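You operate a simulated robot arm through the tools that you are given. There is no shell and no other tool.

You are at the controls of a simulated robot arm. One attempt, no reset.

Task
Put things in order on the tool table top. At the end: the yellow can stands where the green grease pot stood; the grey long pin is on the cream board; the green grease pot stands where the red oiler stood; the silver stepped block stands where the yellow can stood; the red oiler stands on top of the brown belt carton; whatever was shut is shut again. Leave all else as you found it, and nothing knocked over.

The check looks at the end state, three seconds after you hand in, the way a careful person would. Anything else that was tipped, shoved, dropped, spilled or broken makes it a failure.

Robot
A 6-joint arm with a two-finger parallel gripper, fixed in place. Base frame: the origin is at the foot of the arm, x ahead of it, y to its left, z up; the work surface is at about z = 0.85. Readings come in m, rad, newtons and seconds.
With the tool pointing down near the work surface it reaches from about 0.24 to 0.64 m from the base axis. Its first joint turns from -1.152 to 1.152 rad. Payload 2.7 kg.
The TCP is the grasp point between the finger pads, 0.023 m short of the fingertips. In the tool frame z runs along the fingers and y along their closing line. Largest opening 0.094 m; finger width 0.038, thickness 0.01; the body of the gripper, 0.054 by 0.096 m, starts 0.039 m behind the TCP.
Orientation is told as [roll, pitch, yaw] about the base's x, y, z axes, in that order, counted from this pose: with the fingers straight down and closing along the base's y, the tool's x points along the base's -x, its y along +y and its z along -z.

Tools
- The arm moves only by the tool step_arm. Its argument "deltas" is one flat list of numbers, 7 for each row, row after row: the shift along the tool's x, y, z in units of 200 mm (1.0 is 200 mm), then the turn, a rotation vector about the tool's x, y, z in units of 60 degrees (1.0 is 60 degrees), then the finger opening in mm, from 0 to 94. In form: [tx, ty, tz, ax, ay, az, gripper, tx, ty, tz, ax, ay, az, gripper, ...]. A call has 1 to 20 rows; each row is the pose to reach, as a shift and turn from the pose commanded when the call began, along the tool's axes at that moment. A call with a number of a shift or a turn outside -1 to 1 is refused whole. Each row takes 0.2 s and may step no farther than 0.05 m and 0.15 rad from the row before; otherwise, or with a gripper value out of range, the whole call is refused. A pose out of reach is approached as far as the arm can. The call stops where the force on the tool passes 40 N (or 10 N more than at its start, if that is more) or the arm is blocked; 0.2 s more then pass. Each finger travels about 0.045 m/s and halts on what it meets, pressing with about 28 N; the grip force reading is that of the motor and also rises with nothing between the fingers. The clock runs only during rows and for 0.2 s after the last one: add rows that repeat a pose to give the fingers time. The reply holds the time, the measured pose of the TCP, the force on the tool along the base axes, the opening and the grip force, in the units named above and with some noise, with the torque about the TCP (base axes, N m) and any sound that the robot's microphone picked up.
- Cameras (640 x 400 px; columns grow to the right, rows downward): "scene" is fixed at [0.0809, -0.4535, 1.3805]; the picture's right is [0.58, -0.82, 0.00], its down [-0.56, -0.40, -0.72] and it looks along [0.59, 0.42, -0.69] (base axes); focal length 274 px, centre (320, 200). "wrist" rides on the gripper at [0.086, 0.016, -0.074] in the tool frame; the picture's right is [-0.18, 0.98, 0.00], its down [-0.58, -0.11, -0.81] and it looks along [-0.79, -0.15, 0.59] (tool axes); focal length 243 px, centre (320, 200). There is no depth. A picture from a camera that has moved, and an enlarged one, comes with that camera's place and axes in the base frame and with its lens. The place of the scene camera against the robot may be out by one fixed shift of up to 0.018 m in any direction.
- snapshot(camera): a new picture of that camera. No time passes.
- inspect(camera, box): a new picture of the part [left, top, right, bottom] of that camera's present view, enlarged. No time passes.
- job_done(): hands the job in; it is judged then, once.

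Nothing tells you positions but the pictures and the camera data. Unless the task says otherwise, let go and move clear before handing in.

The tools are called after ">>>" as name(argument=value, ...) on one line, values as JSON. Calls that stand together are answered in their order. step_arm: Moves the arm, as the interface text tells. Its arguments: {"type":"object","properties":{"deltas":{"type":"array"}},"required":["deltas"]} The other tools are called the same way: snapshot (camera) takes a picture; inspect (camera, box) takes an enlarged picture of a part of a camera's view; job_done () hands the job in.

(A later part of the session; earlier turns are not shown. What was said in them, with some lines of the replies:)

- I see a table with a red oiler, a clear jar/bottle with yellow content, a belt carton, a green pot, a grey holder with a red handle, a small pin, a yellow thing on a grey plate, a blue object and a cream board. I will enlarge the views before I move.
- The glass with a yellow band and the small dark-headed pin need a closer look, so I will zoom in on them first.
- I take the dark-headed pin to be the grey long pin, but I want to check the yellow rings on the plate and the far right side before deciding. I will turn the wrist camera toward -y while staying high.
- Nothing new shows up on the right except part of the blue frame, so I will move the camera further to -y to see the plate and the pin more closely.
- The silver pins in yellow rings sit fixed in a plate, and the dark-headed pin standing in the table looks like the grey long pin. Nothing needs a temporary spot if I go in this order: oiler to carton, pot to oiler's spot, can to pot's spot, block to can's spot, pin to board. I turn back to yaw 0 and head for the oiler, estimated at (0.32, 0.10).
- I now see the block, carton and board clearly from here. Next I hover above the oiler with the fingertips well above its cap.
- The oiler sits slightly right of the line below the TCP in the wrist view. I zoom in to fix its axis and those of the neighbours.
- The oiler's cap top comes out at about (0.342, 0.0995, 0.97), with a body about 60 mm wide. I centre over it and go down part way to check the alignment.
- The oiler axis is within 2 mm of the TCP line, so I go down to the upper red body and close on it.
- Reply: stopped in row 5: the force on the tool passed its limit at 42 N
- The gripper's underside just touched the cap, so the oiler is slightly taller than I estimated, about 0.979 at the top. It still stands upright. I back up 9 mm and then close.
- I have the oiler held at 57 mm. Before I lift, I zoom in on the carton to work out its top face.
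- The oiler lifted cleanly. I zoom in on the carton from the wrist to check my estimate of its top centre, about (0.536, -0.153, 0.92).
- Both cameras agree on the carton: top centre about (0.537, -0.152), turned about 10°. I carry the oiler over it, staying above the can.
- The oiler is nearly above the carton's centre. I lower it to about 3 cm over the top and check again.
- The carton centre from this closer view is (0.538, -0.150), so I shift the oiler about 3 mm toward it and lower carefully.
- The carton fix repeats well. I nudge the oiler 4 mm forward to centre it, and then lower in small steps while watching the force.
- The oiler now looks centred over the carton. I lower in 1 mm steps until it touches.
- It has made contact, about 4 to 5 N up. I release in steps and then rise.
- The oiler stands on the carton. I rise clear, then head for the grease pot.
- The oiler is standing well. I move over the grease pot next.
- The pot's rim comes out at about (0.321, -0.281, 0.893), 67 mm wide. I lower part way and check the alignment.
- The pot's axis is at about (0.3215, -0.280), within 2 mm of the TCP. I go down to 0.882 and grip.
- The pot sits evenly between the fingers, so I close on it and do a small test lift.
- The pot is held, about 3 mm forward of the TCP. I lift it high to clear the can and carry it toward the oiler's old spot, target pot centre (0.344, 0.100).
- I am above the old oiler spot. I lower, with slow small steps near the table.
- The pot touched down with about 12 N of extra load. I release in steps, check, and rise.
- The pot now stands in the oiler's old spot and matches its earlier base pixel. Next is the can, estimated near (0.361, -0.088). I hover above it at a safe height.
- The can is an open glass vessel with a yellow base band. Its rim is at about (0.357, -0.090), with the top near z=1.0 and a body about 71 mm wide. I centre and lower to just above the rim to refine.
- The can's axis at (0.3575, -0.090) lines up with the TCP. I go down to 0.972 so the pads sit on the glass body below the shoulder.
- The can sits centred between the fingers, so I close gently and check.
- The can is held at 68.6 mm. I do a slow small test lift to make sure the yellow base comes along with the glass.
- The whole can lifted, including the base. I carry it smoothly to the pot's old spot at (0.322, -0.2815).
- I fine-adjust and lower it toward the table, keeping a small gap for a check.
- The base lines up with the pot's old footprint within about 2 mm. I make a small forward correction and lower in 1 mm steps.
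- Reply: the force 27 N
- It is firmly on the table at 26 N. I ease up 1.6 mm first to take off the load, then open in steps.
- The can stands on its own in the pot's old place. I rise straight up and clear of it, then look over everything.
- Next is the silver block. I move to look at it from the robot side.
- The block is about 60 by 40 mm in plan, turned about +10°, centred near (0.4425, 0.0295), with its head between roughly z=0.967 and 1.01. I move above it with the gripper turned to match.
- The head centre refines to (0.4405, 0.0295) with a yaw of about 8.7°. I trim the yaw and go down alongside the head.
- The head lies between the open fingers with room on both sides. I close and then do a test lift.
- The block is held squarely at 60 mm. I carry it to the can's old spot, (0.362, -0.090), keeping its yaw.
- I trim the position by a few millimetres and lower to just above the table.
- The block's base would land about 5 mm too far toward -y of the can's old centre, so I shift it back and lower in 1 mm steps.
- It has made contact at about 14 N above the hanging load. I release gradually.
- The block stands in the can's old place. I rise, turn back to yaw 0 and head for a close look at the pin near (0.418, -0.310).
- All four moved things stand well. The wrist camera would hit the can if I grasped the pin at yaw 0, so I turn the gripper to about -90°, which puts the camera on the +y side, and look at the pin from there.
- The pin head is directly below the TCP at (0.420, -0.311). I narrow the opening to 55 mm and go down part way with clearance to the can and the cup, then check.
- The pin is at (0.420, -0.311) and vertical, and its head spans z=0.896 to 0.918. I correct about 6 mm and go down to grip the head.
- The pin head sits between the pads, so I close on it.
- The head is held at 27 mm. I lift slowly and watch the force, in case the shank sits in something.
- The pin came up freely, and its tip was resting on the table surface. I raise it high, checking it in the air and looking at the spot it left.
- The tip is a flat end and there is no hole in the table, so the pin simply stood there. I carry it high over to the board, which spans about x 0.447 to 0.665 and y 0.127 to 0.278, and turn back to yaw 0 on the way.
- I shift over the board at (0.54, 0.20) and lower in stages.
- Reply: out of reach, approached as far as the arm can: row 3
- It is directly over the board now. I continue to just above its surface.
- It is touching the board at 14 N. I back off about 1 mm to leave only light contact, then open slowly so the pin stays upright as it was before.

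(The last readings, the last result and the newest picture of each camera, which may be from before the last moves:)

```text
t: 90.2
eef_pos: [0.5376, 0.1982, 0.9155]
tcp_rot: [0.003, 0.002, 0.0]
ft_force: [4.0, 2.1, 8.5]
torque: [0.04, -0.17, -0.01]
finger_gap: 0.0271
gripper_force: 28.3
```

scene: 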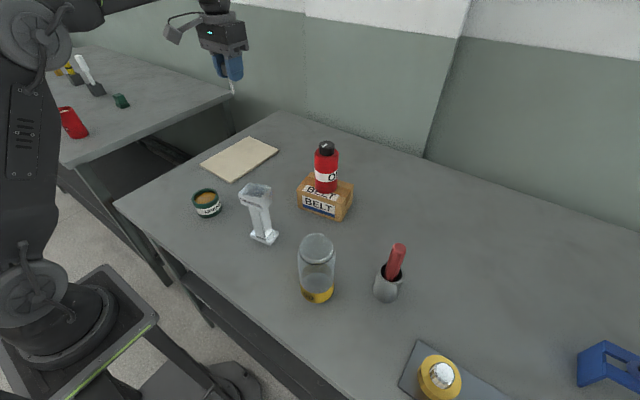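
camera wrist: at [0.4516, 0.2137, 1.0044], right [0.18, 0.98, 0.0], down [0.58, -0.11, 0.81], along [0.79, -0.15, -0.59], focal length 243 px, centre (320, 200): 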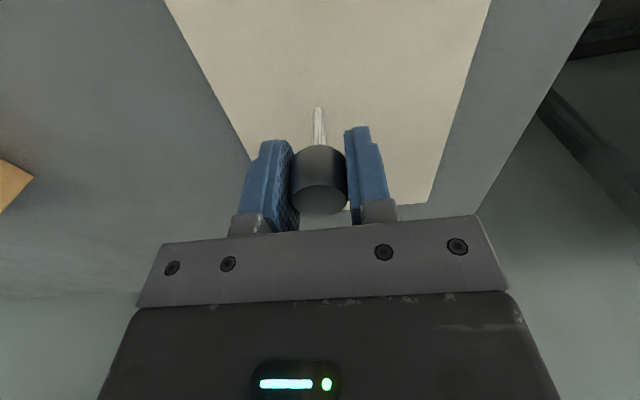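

>>> step_arm(deltas=[0, 0, -0.003, 0, 0, 0, 18, 0, 0, -0.003, 0, 0, 0, 18, 0, 0, -0.003, 0, 0, 0, 18, 0, 0, -0.003, 0, 0, 0, 18])

>>> inspect(camera="scene", box=[220, 120, 270, 170])

>>> inspect(camera="wrist", box=[240, 80, 400, 240])

```text
t: 91.2
eef_pos: [0.5374, 0.1984, 0.9159]
tcp_rot: [0.001, 0.001, -0.001]
ft_force: [-0.3, -0.1, 3.9]
torque: [-0.02, -0.02, -0.01]
finger_gap: 0.0269
gripper_force: 28.0
```

```text
8.00 times, centred on (245, 145) of scene
camera zoom: at [0.0808, -0.4535, 1.3805], right [0.58, -0.82, 0.0], down [-0.56, -0.4, -0.72], along [0.59, 0.42, -0.69], focal length 2192 px, centre (920, 640)
```

zoom: 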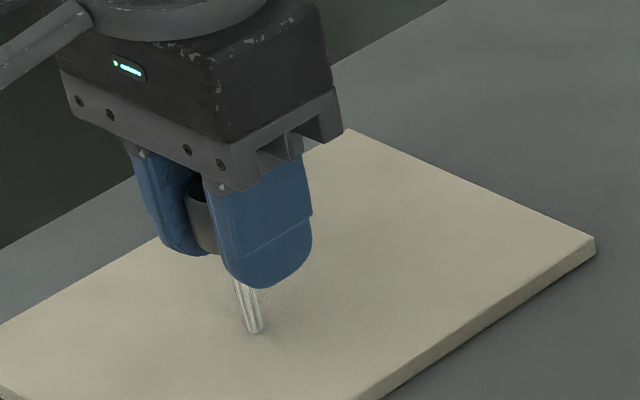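

```text
2.50 times, centred on (320, 160) of wrist
camera zoom: at [0.45, 0.2146, 0.9897], right [0.18, 0.98, 0.0], down [0.58, -0.11, 0.8], along [0.79, -0.15, -0.59], focal length 606 px, centre (320, 300)
```

zoom: 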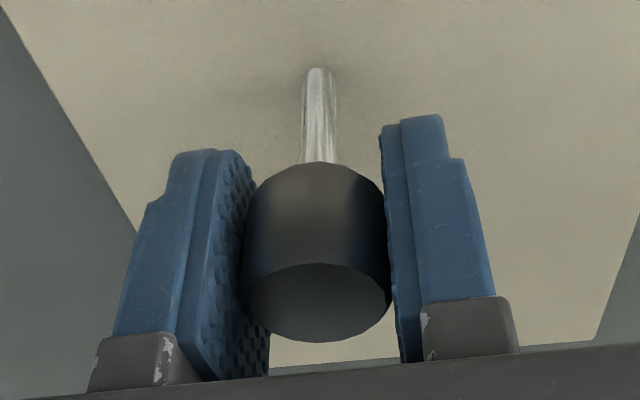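

Lateral load is now near zero with a light 4 N downward contact. I open slowly.

>>> step_arm(deltas=[0, 0, 0, 0, 0, 0, 26, 0, 0, 0, 0, 0, 0, 27.5, 0, 0, 0, 0, 0, 0, 28.5, 0, 0, 0, 0, 0, 0, 30, 0, 0, 0, 0, 0, 0, 32, 0, 0, 0, 0, 0, 0, 35, 0, 0, 0, 0, 0, 0, 40, 0, 0, 0, 0, 0, 0, 46])

>>> inspect(camera="wrist", box=[240, 80, 400, 240])

>>> inspect(camera="scene", box=[220, 120, 270, 170])

```text
t: 93.0
eef_pos: [0.5381, 0.2001, 0.9166]
tcp_rot: [0.002, 0.0, 0.0]
ft_force: [0.2, 0.7, 0.2]
torque: [0.02, 0.02, 0.01]
finger_gap: 0.046
gripper_force: 0.0
```

```text
2.50 times, centred on (320, 160) of wrist
camera zoom: at [0.4503, 0.2147, 0.99], right [0.18, 0.98, 0.0], down [0.58, -0.11, 0.81], along [0.79, -0.15, -0.59], focal length 606 px, centre (320, 300)
```

zoom: 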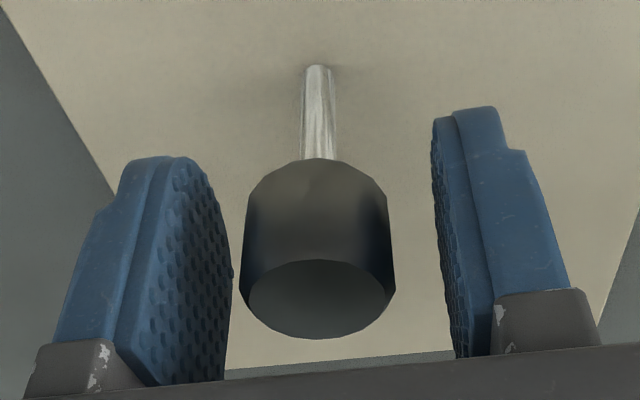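

```text
8.00 times, centred on (245, 145) of scene
camera zoom: at [0.0809, -0.4535, 1.3805], right [0.58, -0.82, 0.0], down [-0.56, -0.4, -0.72], along [0.59, 0.42, -0.69], focal length 2192 px, centre (920, 640)
```

zoom: 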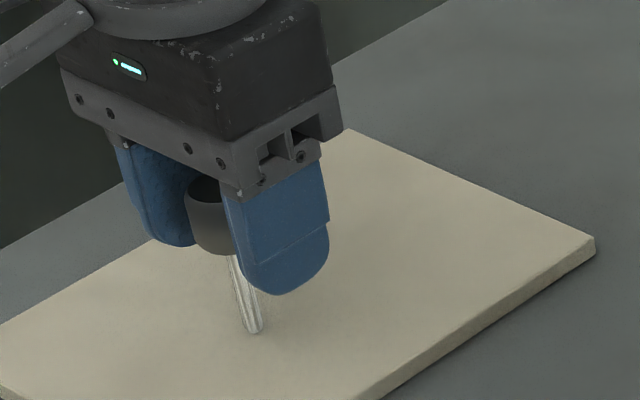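

The pin stands freely on the board. I open wider and rise straight up, slowly.

>>> step_arm(deltas=[0, 0, 0, 0, 0, 0, 60, 0, 0, 0, 0, 0, 0, 75, 0, 0, 0, 0, 0, 0, 85, 0, 0, -0.05, 0, 0, 0, 90, 0, 0, -0.12, 0, 0, 0, 90, 0, 0, -0.22, 0, 0, 0, 90, 0, 0, -0.35, 0, 0, 0, 90, 0, 0, -0.5, 0, 0, 0, 90, 0, 0, -0.65, 0, 0, 0, 90, 0, 0, -0.65, 0, 0, 0, 90])

>>> snapshot(camera="wrist")

>>> inspect(camera="scene", box=[190, 90, 290, 190])

```text
t: 95.2
eef_pos: [0.5365, 0.1994, 1.0468]
tcp_rot: [0.003, 0.0, -0.002]
ft_force: [-0.1, -0.1, 0.2]
torque: [-0.01, 0.01, 0.04]
finger_gap: 0.0902
gripper_force: 0.0
```

```text
taken
camera wrist: at [0.4499, 0.2133, 1.1222], right [0.18, 0.98, 0.0], down [0.58, -0.11, 0.81], along [0.79, -0.15, -0.59], focal length 243 px, centre (320, 200)
```

wrist: 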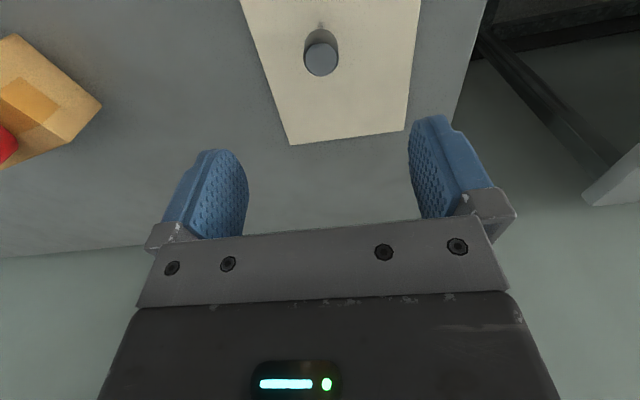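

```text
4.00 times, centred on (240, 140) of scene
camera zoom: at [0.0809, -0.4535, 1.3805], right [0.58, -0.82, 0.0], down [-0.56, -0.4, -0.72], along [0.59, 0.42, -0.69], focal length 1096 px, centre (640, 440)
```

zoom: 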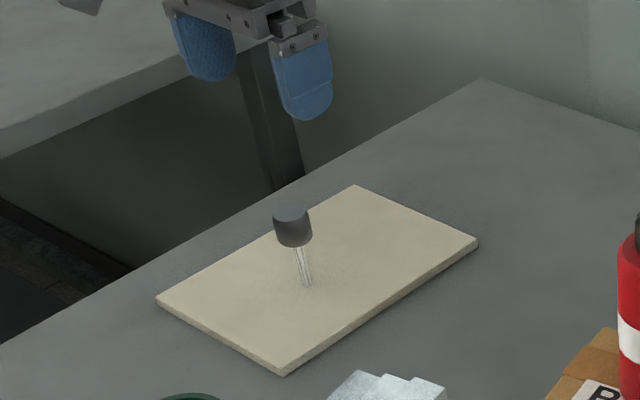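

The pin stands on the cream board. I retreat up and inward to a neutral place, then do a full check.

>>> step_arm(deltas=[0, 0, -0.15, 0, 0, 0, 90, 0.1, 0, -0.3, 0, 0, 0, 90, 0.25, -0.08, -0.4, 0, 0, 0, 90, 0.4, -0.16, -0.5, 0, 0, 0, 90, 0.55, -0.24, -0.6, 0, 0, 0, 90, 0.7, -0.32, -0.65, 0, 0, 0, 90, 0.85, -0.4, -0.7, 0, 0, 0, 90, 1.0, -0.5, -0.7, 0, 0, 0, 90, 1.0, -0.5, -0.7, 0, 0, 0, 90])

>>> snapshot(camera="scene")

>>> snapshot(camera="wrist")

>>> inspect(camera="scene", box=[180, 100, 420, 320])

```text
t: 97.2
eef_pos: [0.3361, 0.0972, 1.1848]
tcp_rot: [0.002, 0.001, 0.001]
ft_force: [0.5, -0.1, 0.4]
torque: [0.0, -0.01, -0.02]
finger_gap: 0.0901
gripper_force: 0.0
```

```text
taken
```

scene: 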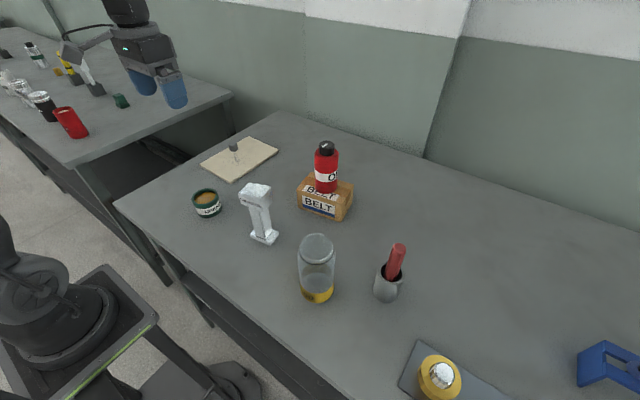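

```text
taken
camera wrist: at [0.2501, 0.1125, 1.2582], right [0.18, 0.98, 0.0], down [0.58, -0.11, 0.81], along [0.79, -0.15, -0.59], focal length 243 px, centre (320, 200)
```

wrist: 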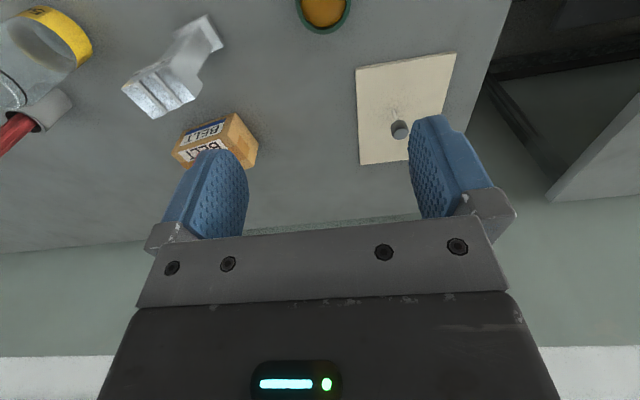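

```text
1.82 times, centred on (300, 210) of scene
camera zoom: at [0.0808, -0.4535, 1.3805], right [0.58, -0.82, 0.0], down [-0.56, -0.4, -0.72], along [0.59, 0.42, -0.69], focal length 498 px, centre (356, 182)
```

zoom: 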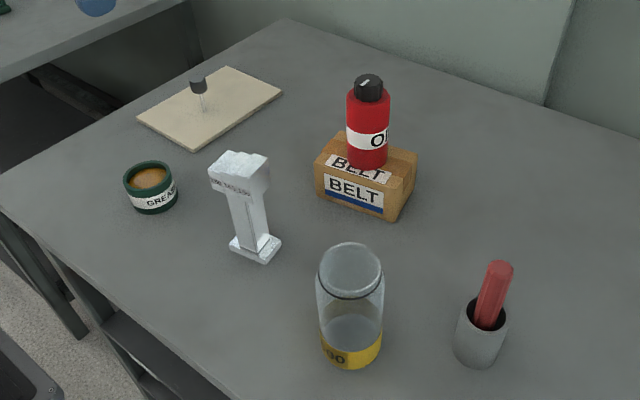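

Everything seems in place. I make a final check of the footprints against my earlier reference views.

>>> inspect(camera="scene", box=[260, 210, 420, 320])

>>> inspect(camera="scene", box=[225, 140, 295, 255])

>>> inspect(camera="scene", box=[190, 120, 290, 190])

>>> inspect(camera="scene", box=[380, 310, 640, 400])

```text
3.64 times, centred on (340, 265) of scene
camera zoom: at [0.0808, -0.4535, 1.3805], right [0.58, -0.82, 0.0], down [-0.56, -0.4, -0.72], along [0.59, 0.42, -0.69], focal length 996 px, centre (247, -36)
```

zoom: 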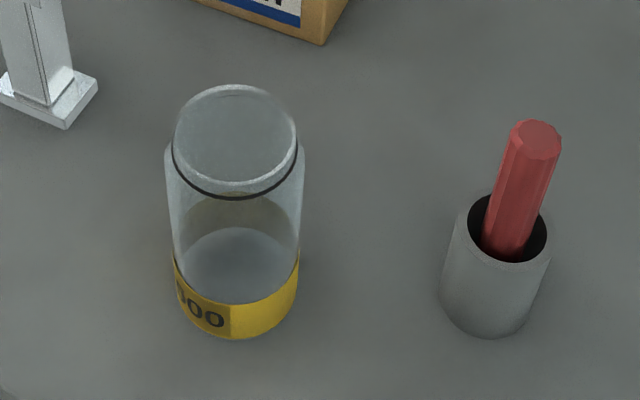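

```text
3.48 times, centred on (260, 198) of scene
camera zoom: at [0.0808, -0.4535, 1.3805], right [0.58, -0.82, 0.0], down [-0.56, -0.4, -0.72], along [0.59, 0.42, -0.69], focal length 953 px, centre (529, 209)
```

zoom: 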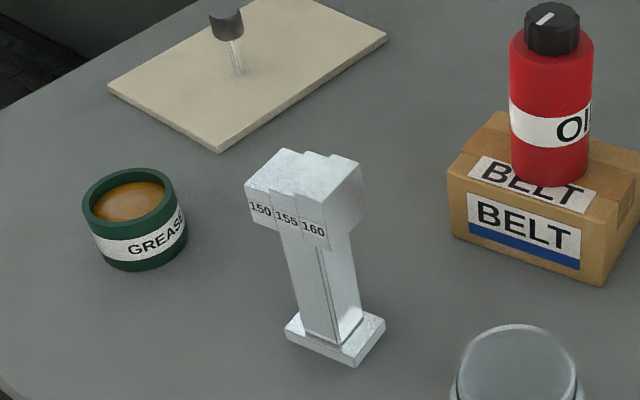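

```text
5.71 times, centred on (240, 155) of scene
camera zoom: at [0.0808, -0.4535, 1.3805], right [0.58, -0.82, 0.0], down [-0.56, -0.4, -0.72], along [0.59, 0.42, -0.69], focal length 1566 px, centre (777, 457)
```

zoom: 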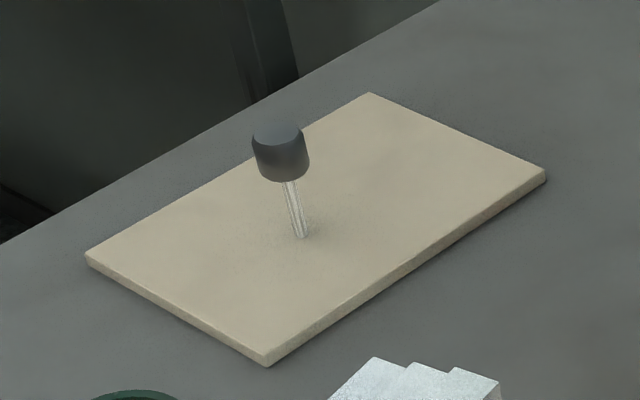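

```text
2.46 times, centred on (510, 355) of scene
camera zoom: at [0.0808, -0.4535, 1.3805], right [0.58, -0.82, 0.0], down [-0.56, -0.4, -0.72], along [0.59, 0.42, -0.69], focal length 674 px, centre (-148, -182)
```

zoom: 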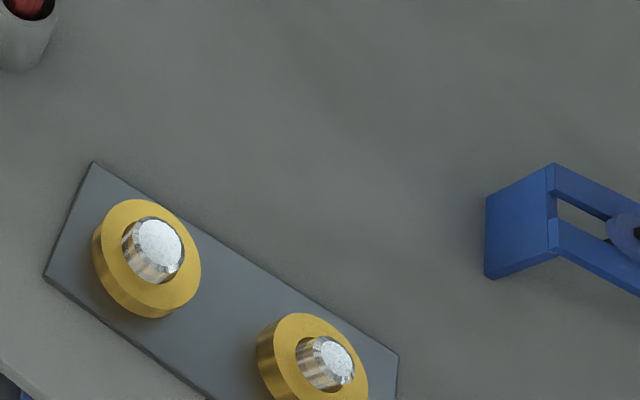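

All footprints match within a few millimetres. I let a few seconds pass to make sure the pin and the oiler stay steady.

>>> step_arm(deltas=[0, 0, 0, 0, 0, 0, 90, 0, 0, 0, 0, 0, 0, 90, 0, 0, 0, 0, 0, 0, 90, 0, 0, 0, 0, 0, 0, 90, 0, 0, 0, 0, 0, 0, 90, 0, 0, 0, 0, 0, 0, 90, 0, 0, 0, 0, 0, 0, 90, 0, 0, 0, 0, 0, 0, 90, 0, 0, 0, 0, 0, 0, 90, 0, 0, 0, 0, 0, 0, 90, 0, 0, 0, 0, 0, 0, 90, 0, 0, 0, 0, 0, 0, 90, 0, 0, 0, 0, 0, 0, 90, 0, 0, 0, 0, 0, 0, 90, 0, 0, 0, 0, 0, 0, 90])

>>> inspect(camera="scene", box=[190, 120, 290, 190])

>>> snapshot(camera="scene")

```text
t: 100.5
eef_pos: [0.3377, 0.0968, 1.1844]
tcp_rot: [0.001, 0.001, -0.001]
ft_force: [-0.1, -0.8, 0.2]
torque: [-0.01, 0.02, 0.0]
finger_gap: 0.0898
gripper_force: 0.0
```

```text
5.71 times, centred on (240, 155) of scene
camera zoom: at [0.0809, -0.4535, 1.3805], right [0.58, -0.82, 0.0], down [-0.56, -0.4, -0.72], along [0.59, 0.42, -0.69], focal length 1566 px, centre (777, 457)
```

zoom: 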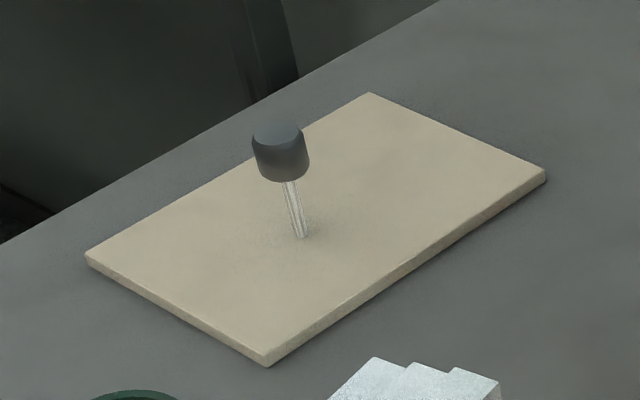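

```text
taken
```

scene: 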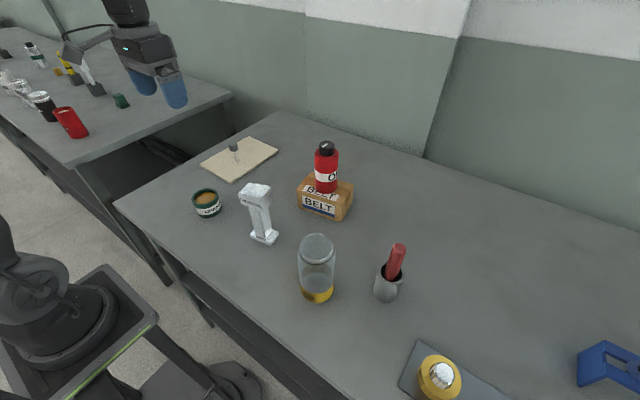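

After three seconds nothing has moved. The can is in the pot's old spot, the pot in the oiler's, the block in the can's, the oiler on the carton and the pin on the board. Nothing was opened, and the arm is clear, so I hand in.

>>> job_done()

```text
The job is handed in.
```

I handed the job in with all five things placed. In the last pictures everything stood steady for about three seconds and the arm was clear. The handover gave no verdict, so this is what I saw and measured myself:

- **Red oiler:** it stands on top of the brown belt carton, close to the centre of the lid.
- **Green grease pot:** it stands where the oiler stood. Its base matches the old footprint in the scene view.
- **Yellow can:** it stands where the pot stood, matching that footprint to within a millimetre or so. I took this to be the clear vessel with the yellow "500" band at the bottom.
- **Silver stepped block:** it stands where the can stood, about 2–3 mm off by my estimate.
- **Grey long pin:** it stands upright on the cream board. I took this to be the small pin with the dark grey head, not the silver ones fixed in the plate. It rests on its narrow tip, as it did on the table at the start.

While I was lowering to grip the oiler, the gripper's underside pressed on its cap at about 42 N. I backed off, and the oiler stayed upright and showed no damage.

I opened nothing, so nothing needed shutting. In the last pictures the other things on the table looked unmoved.
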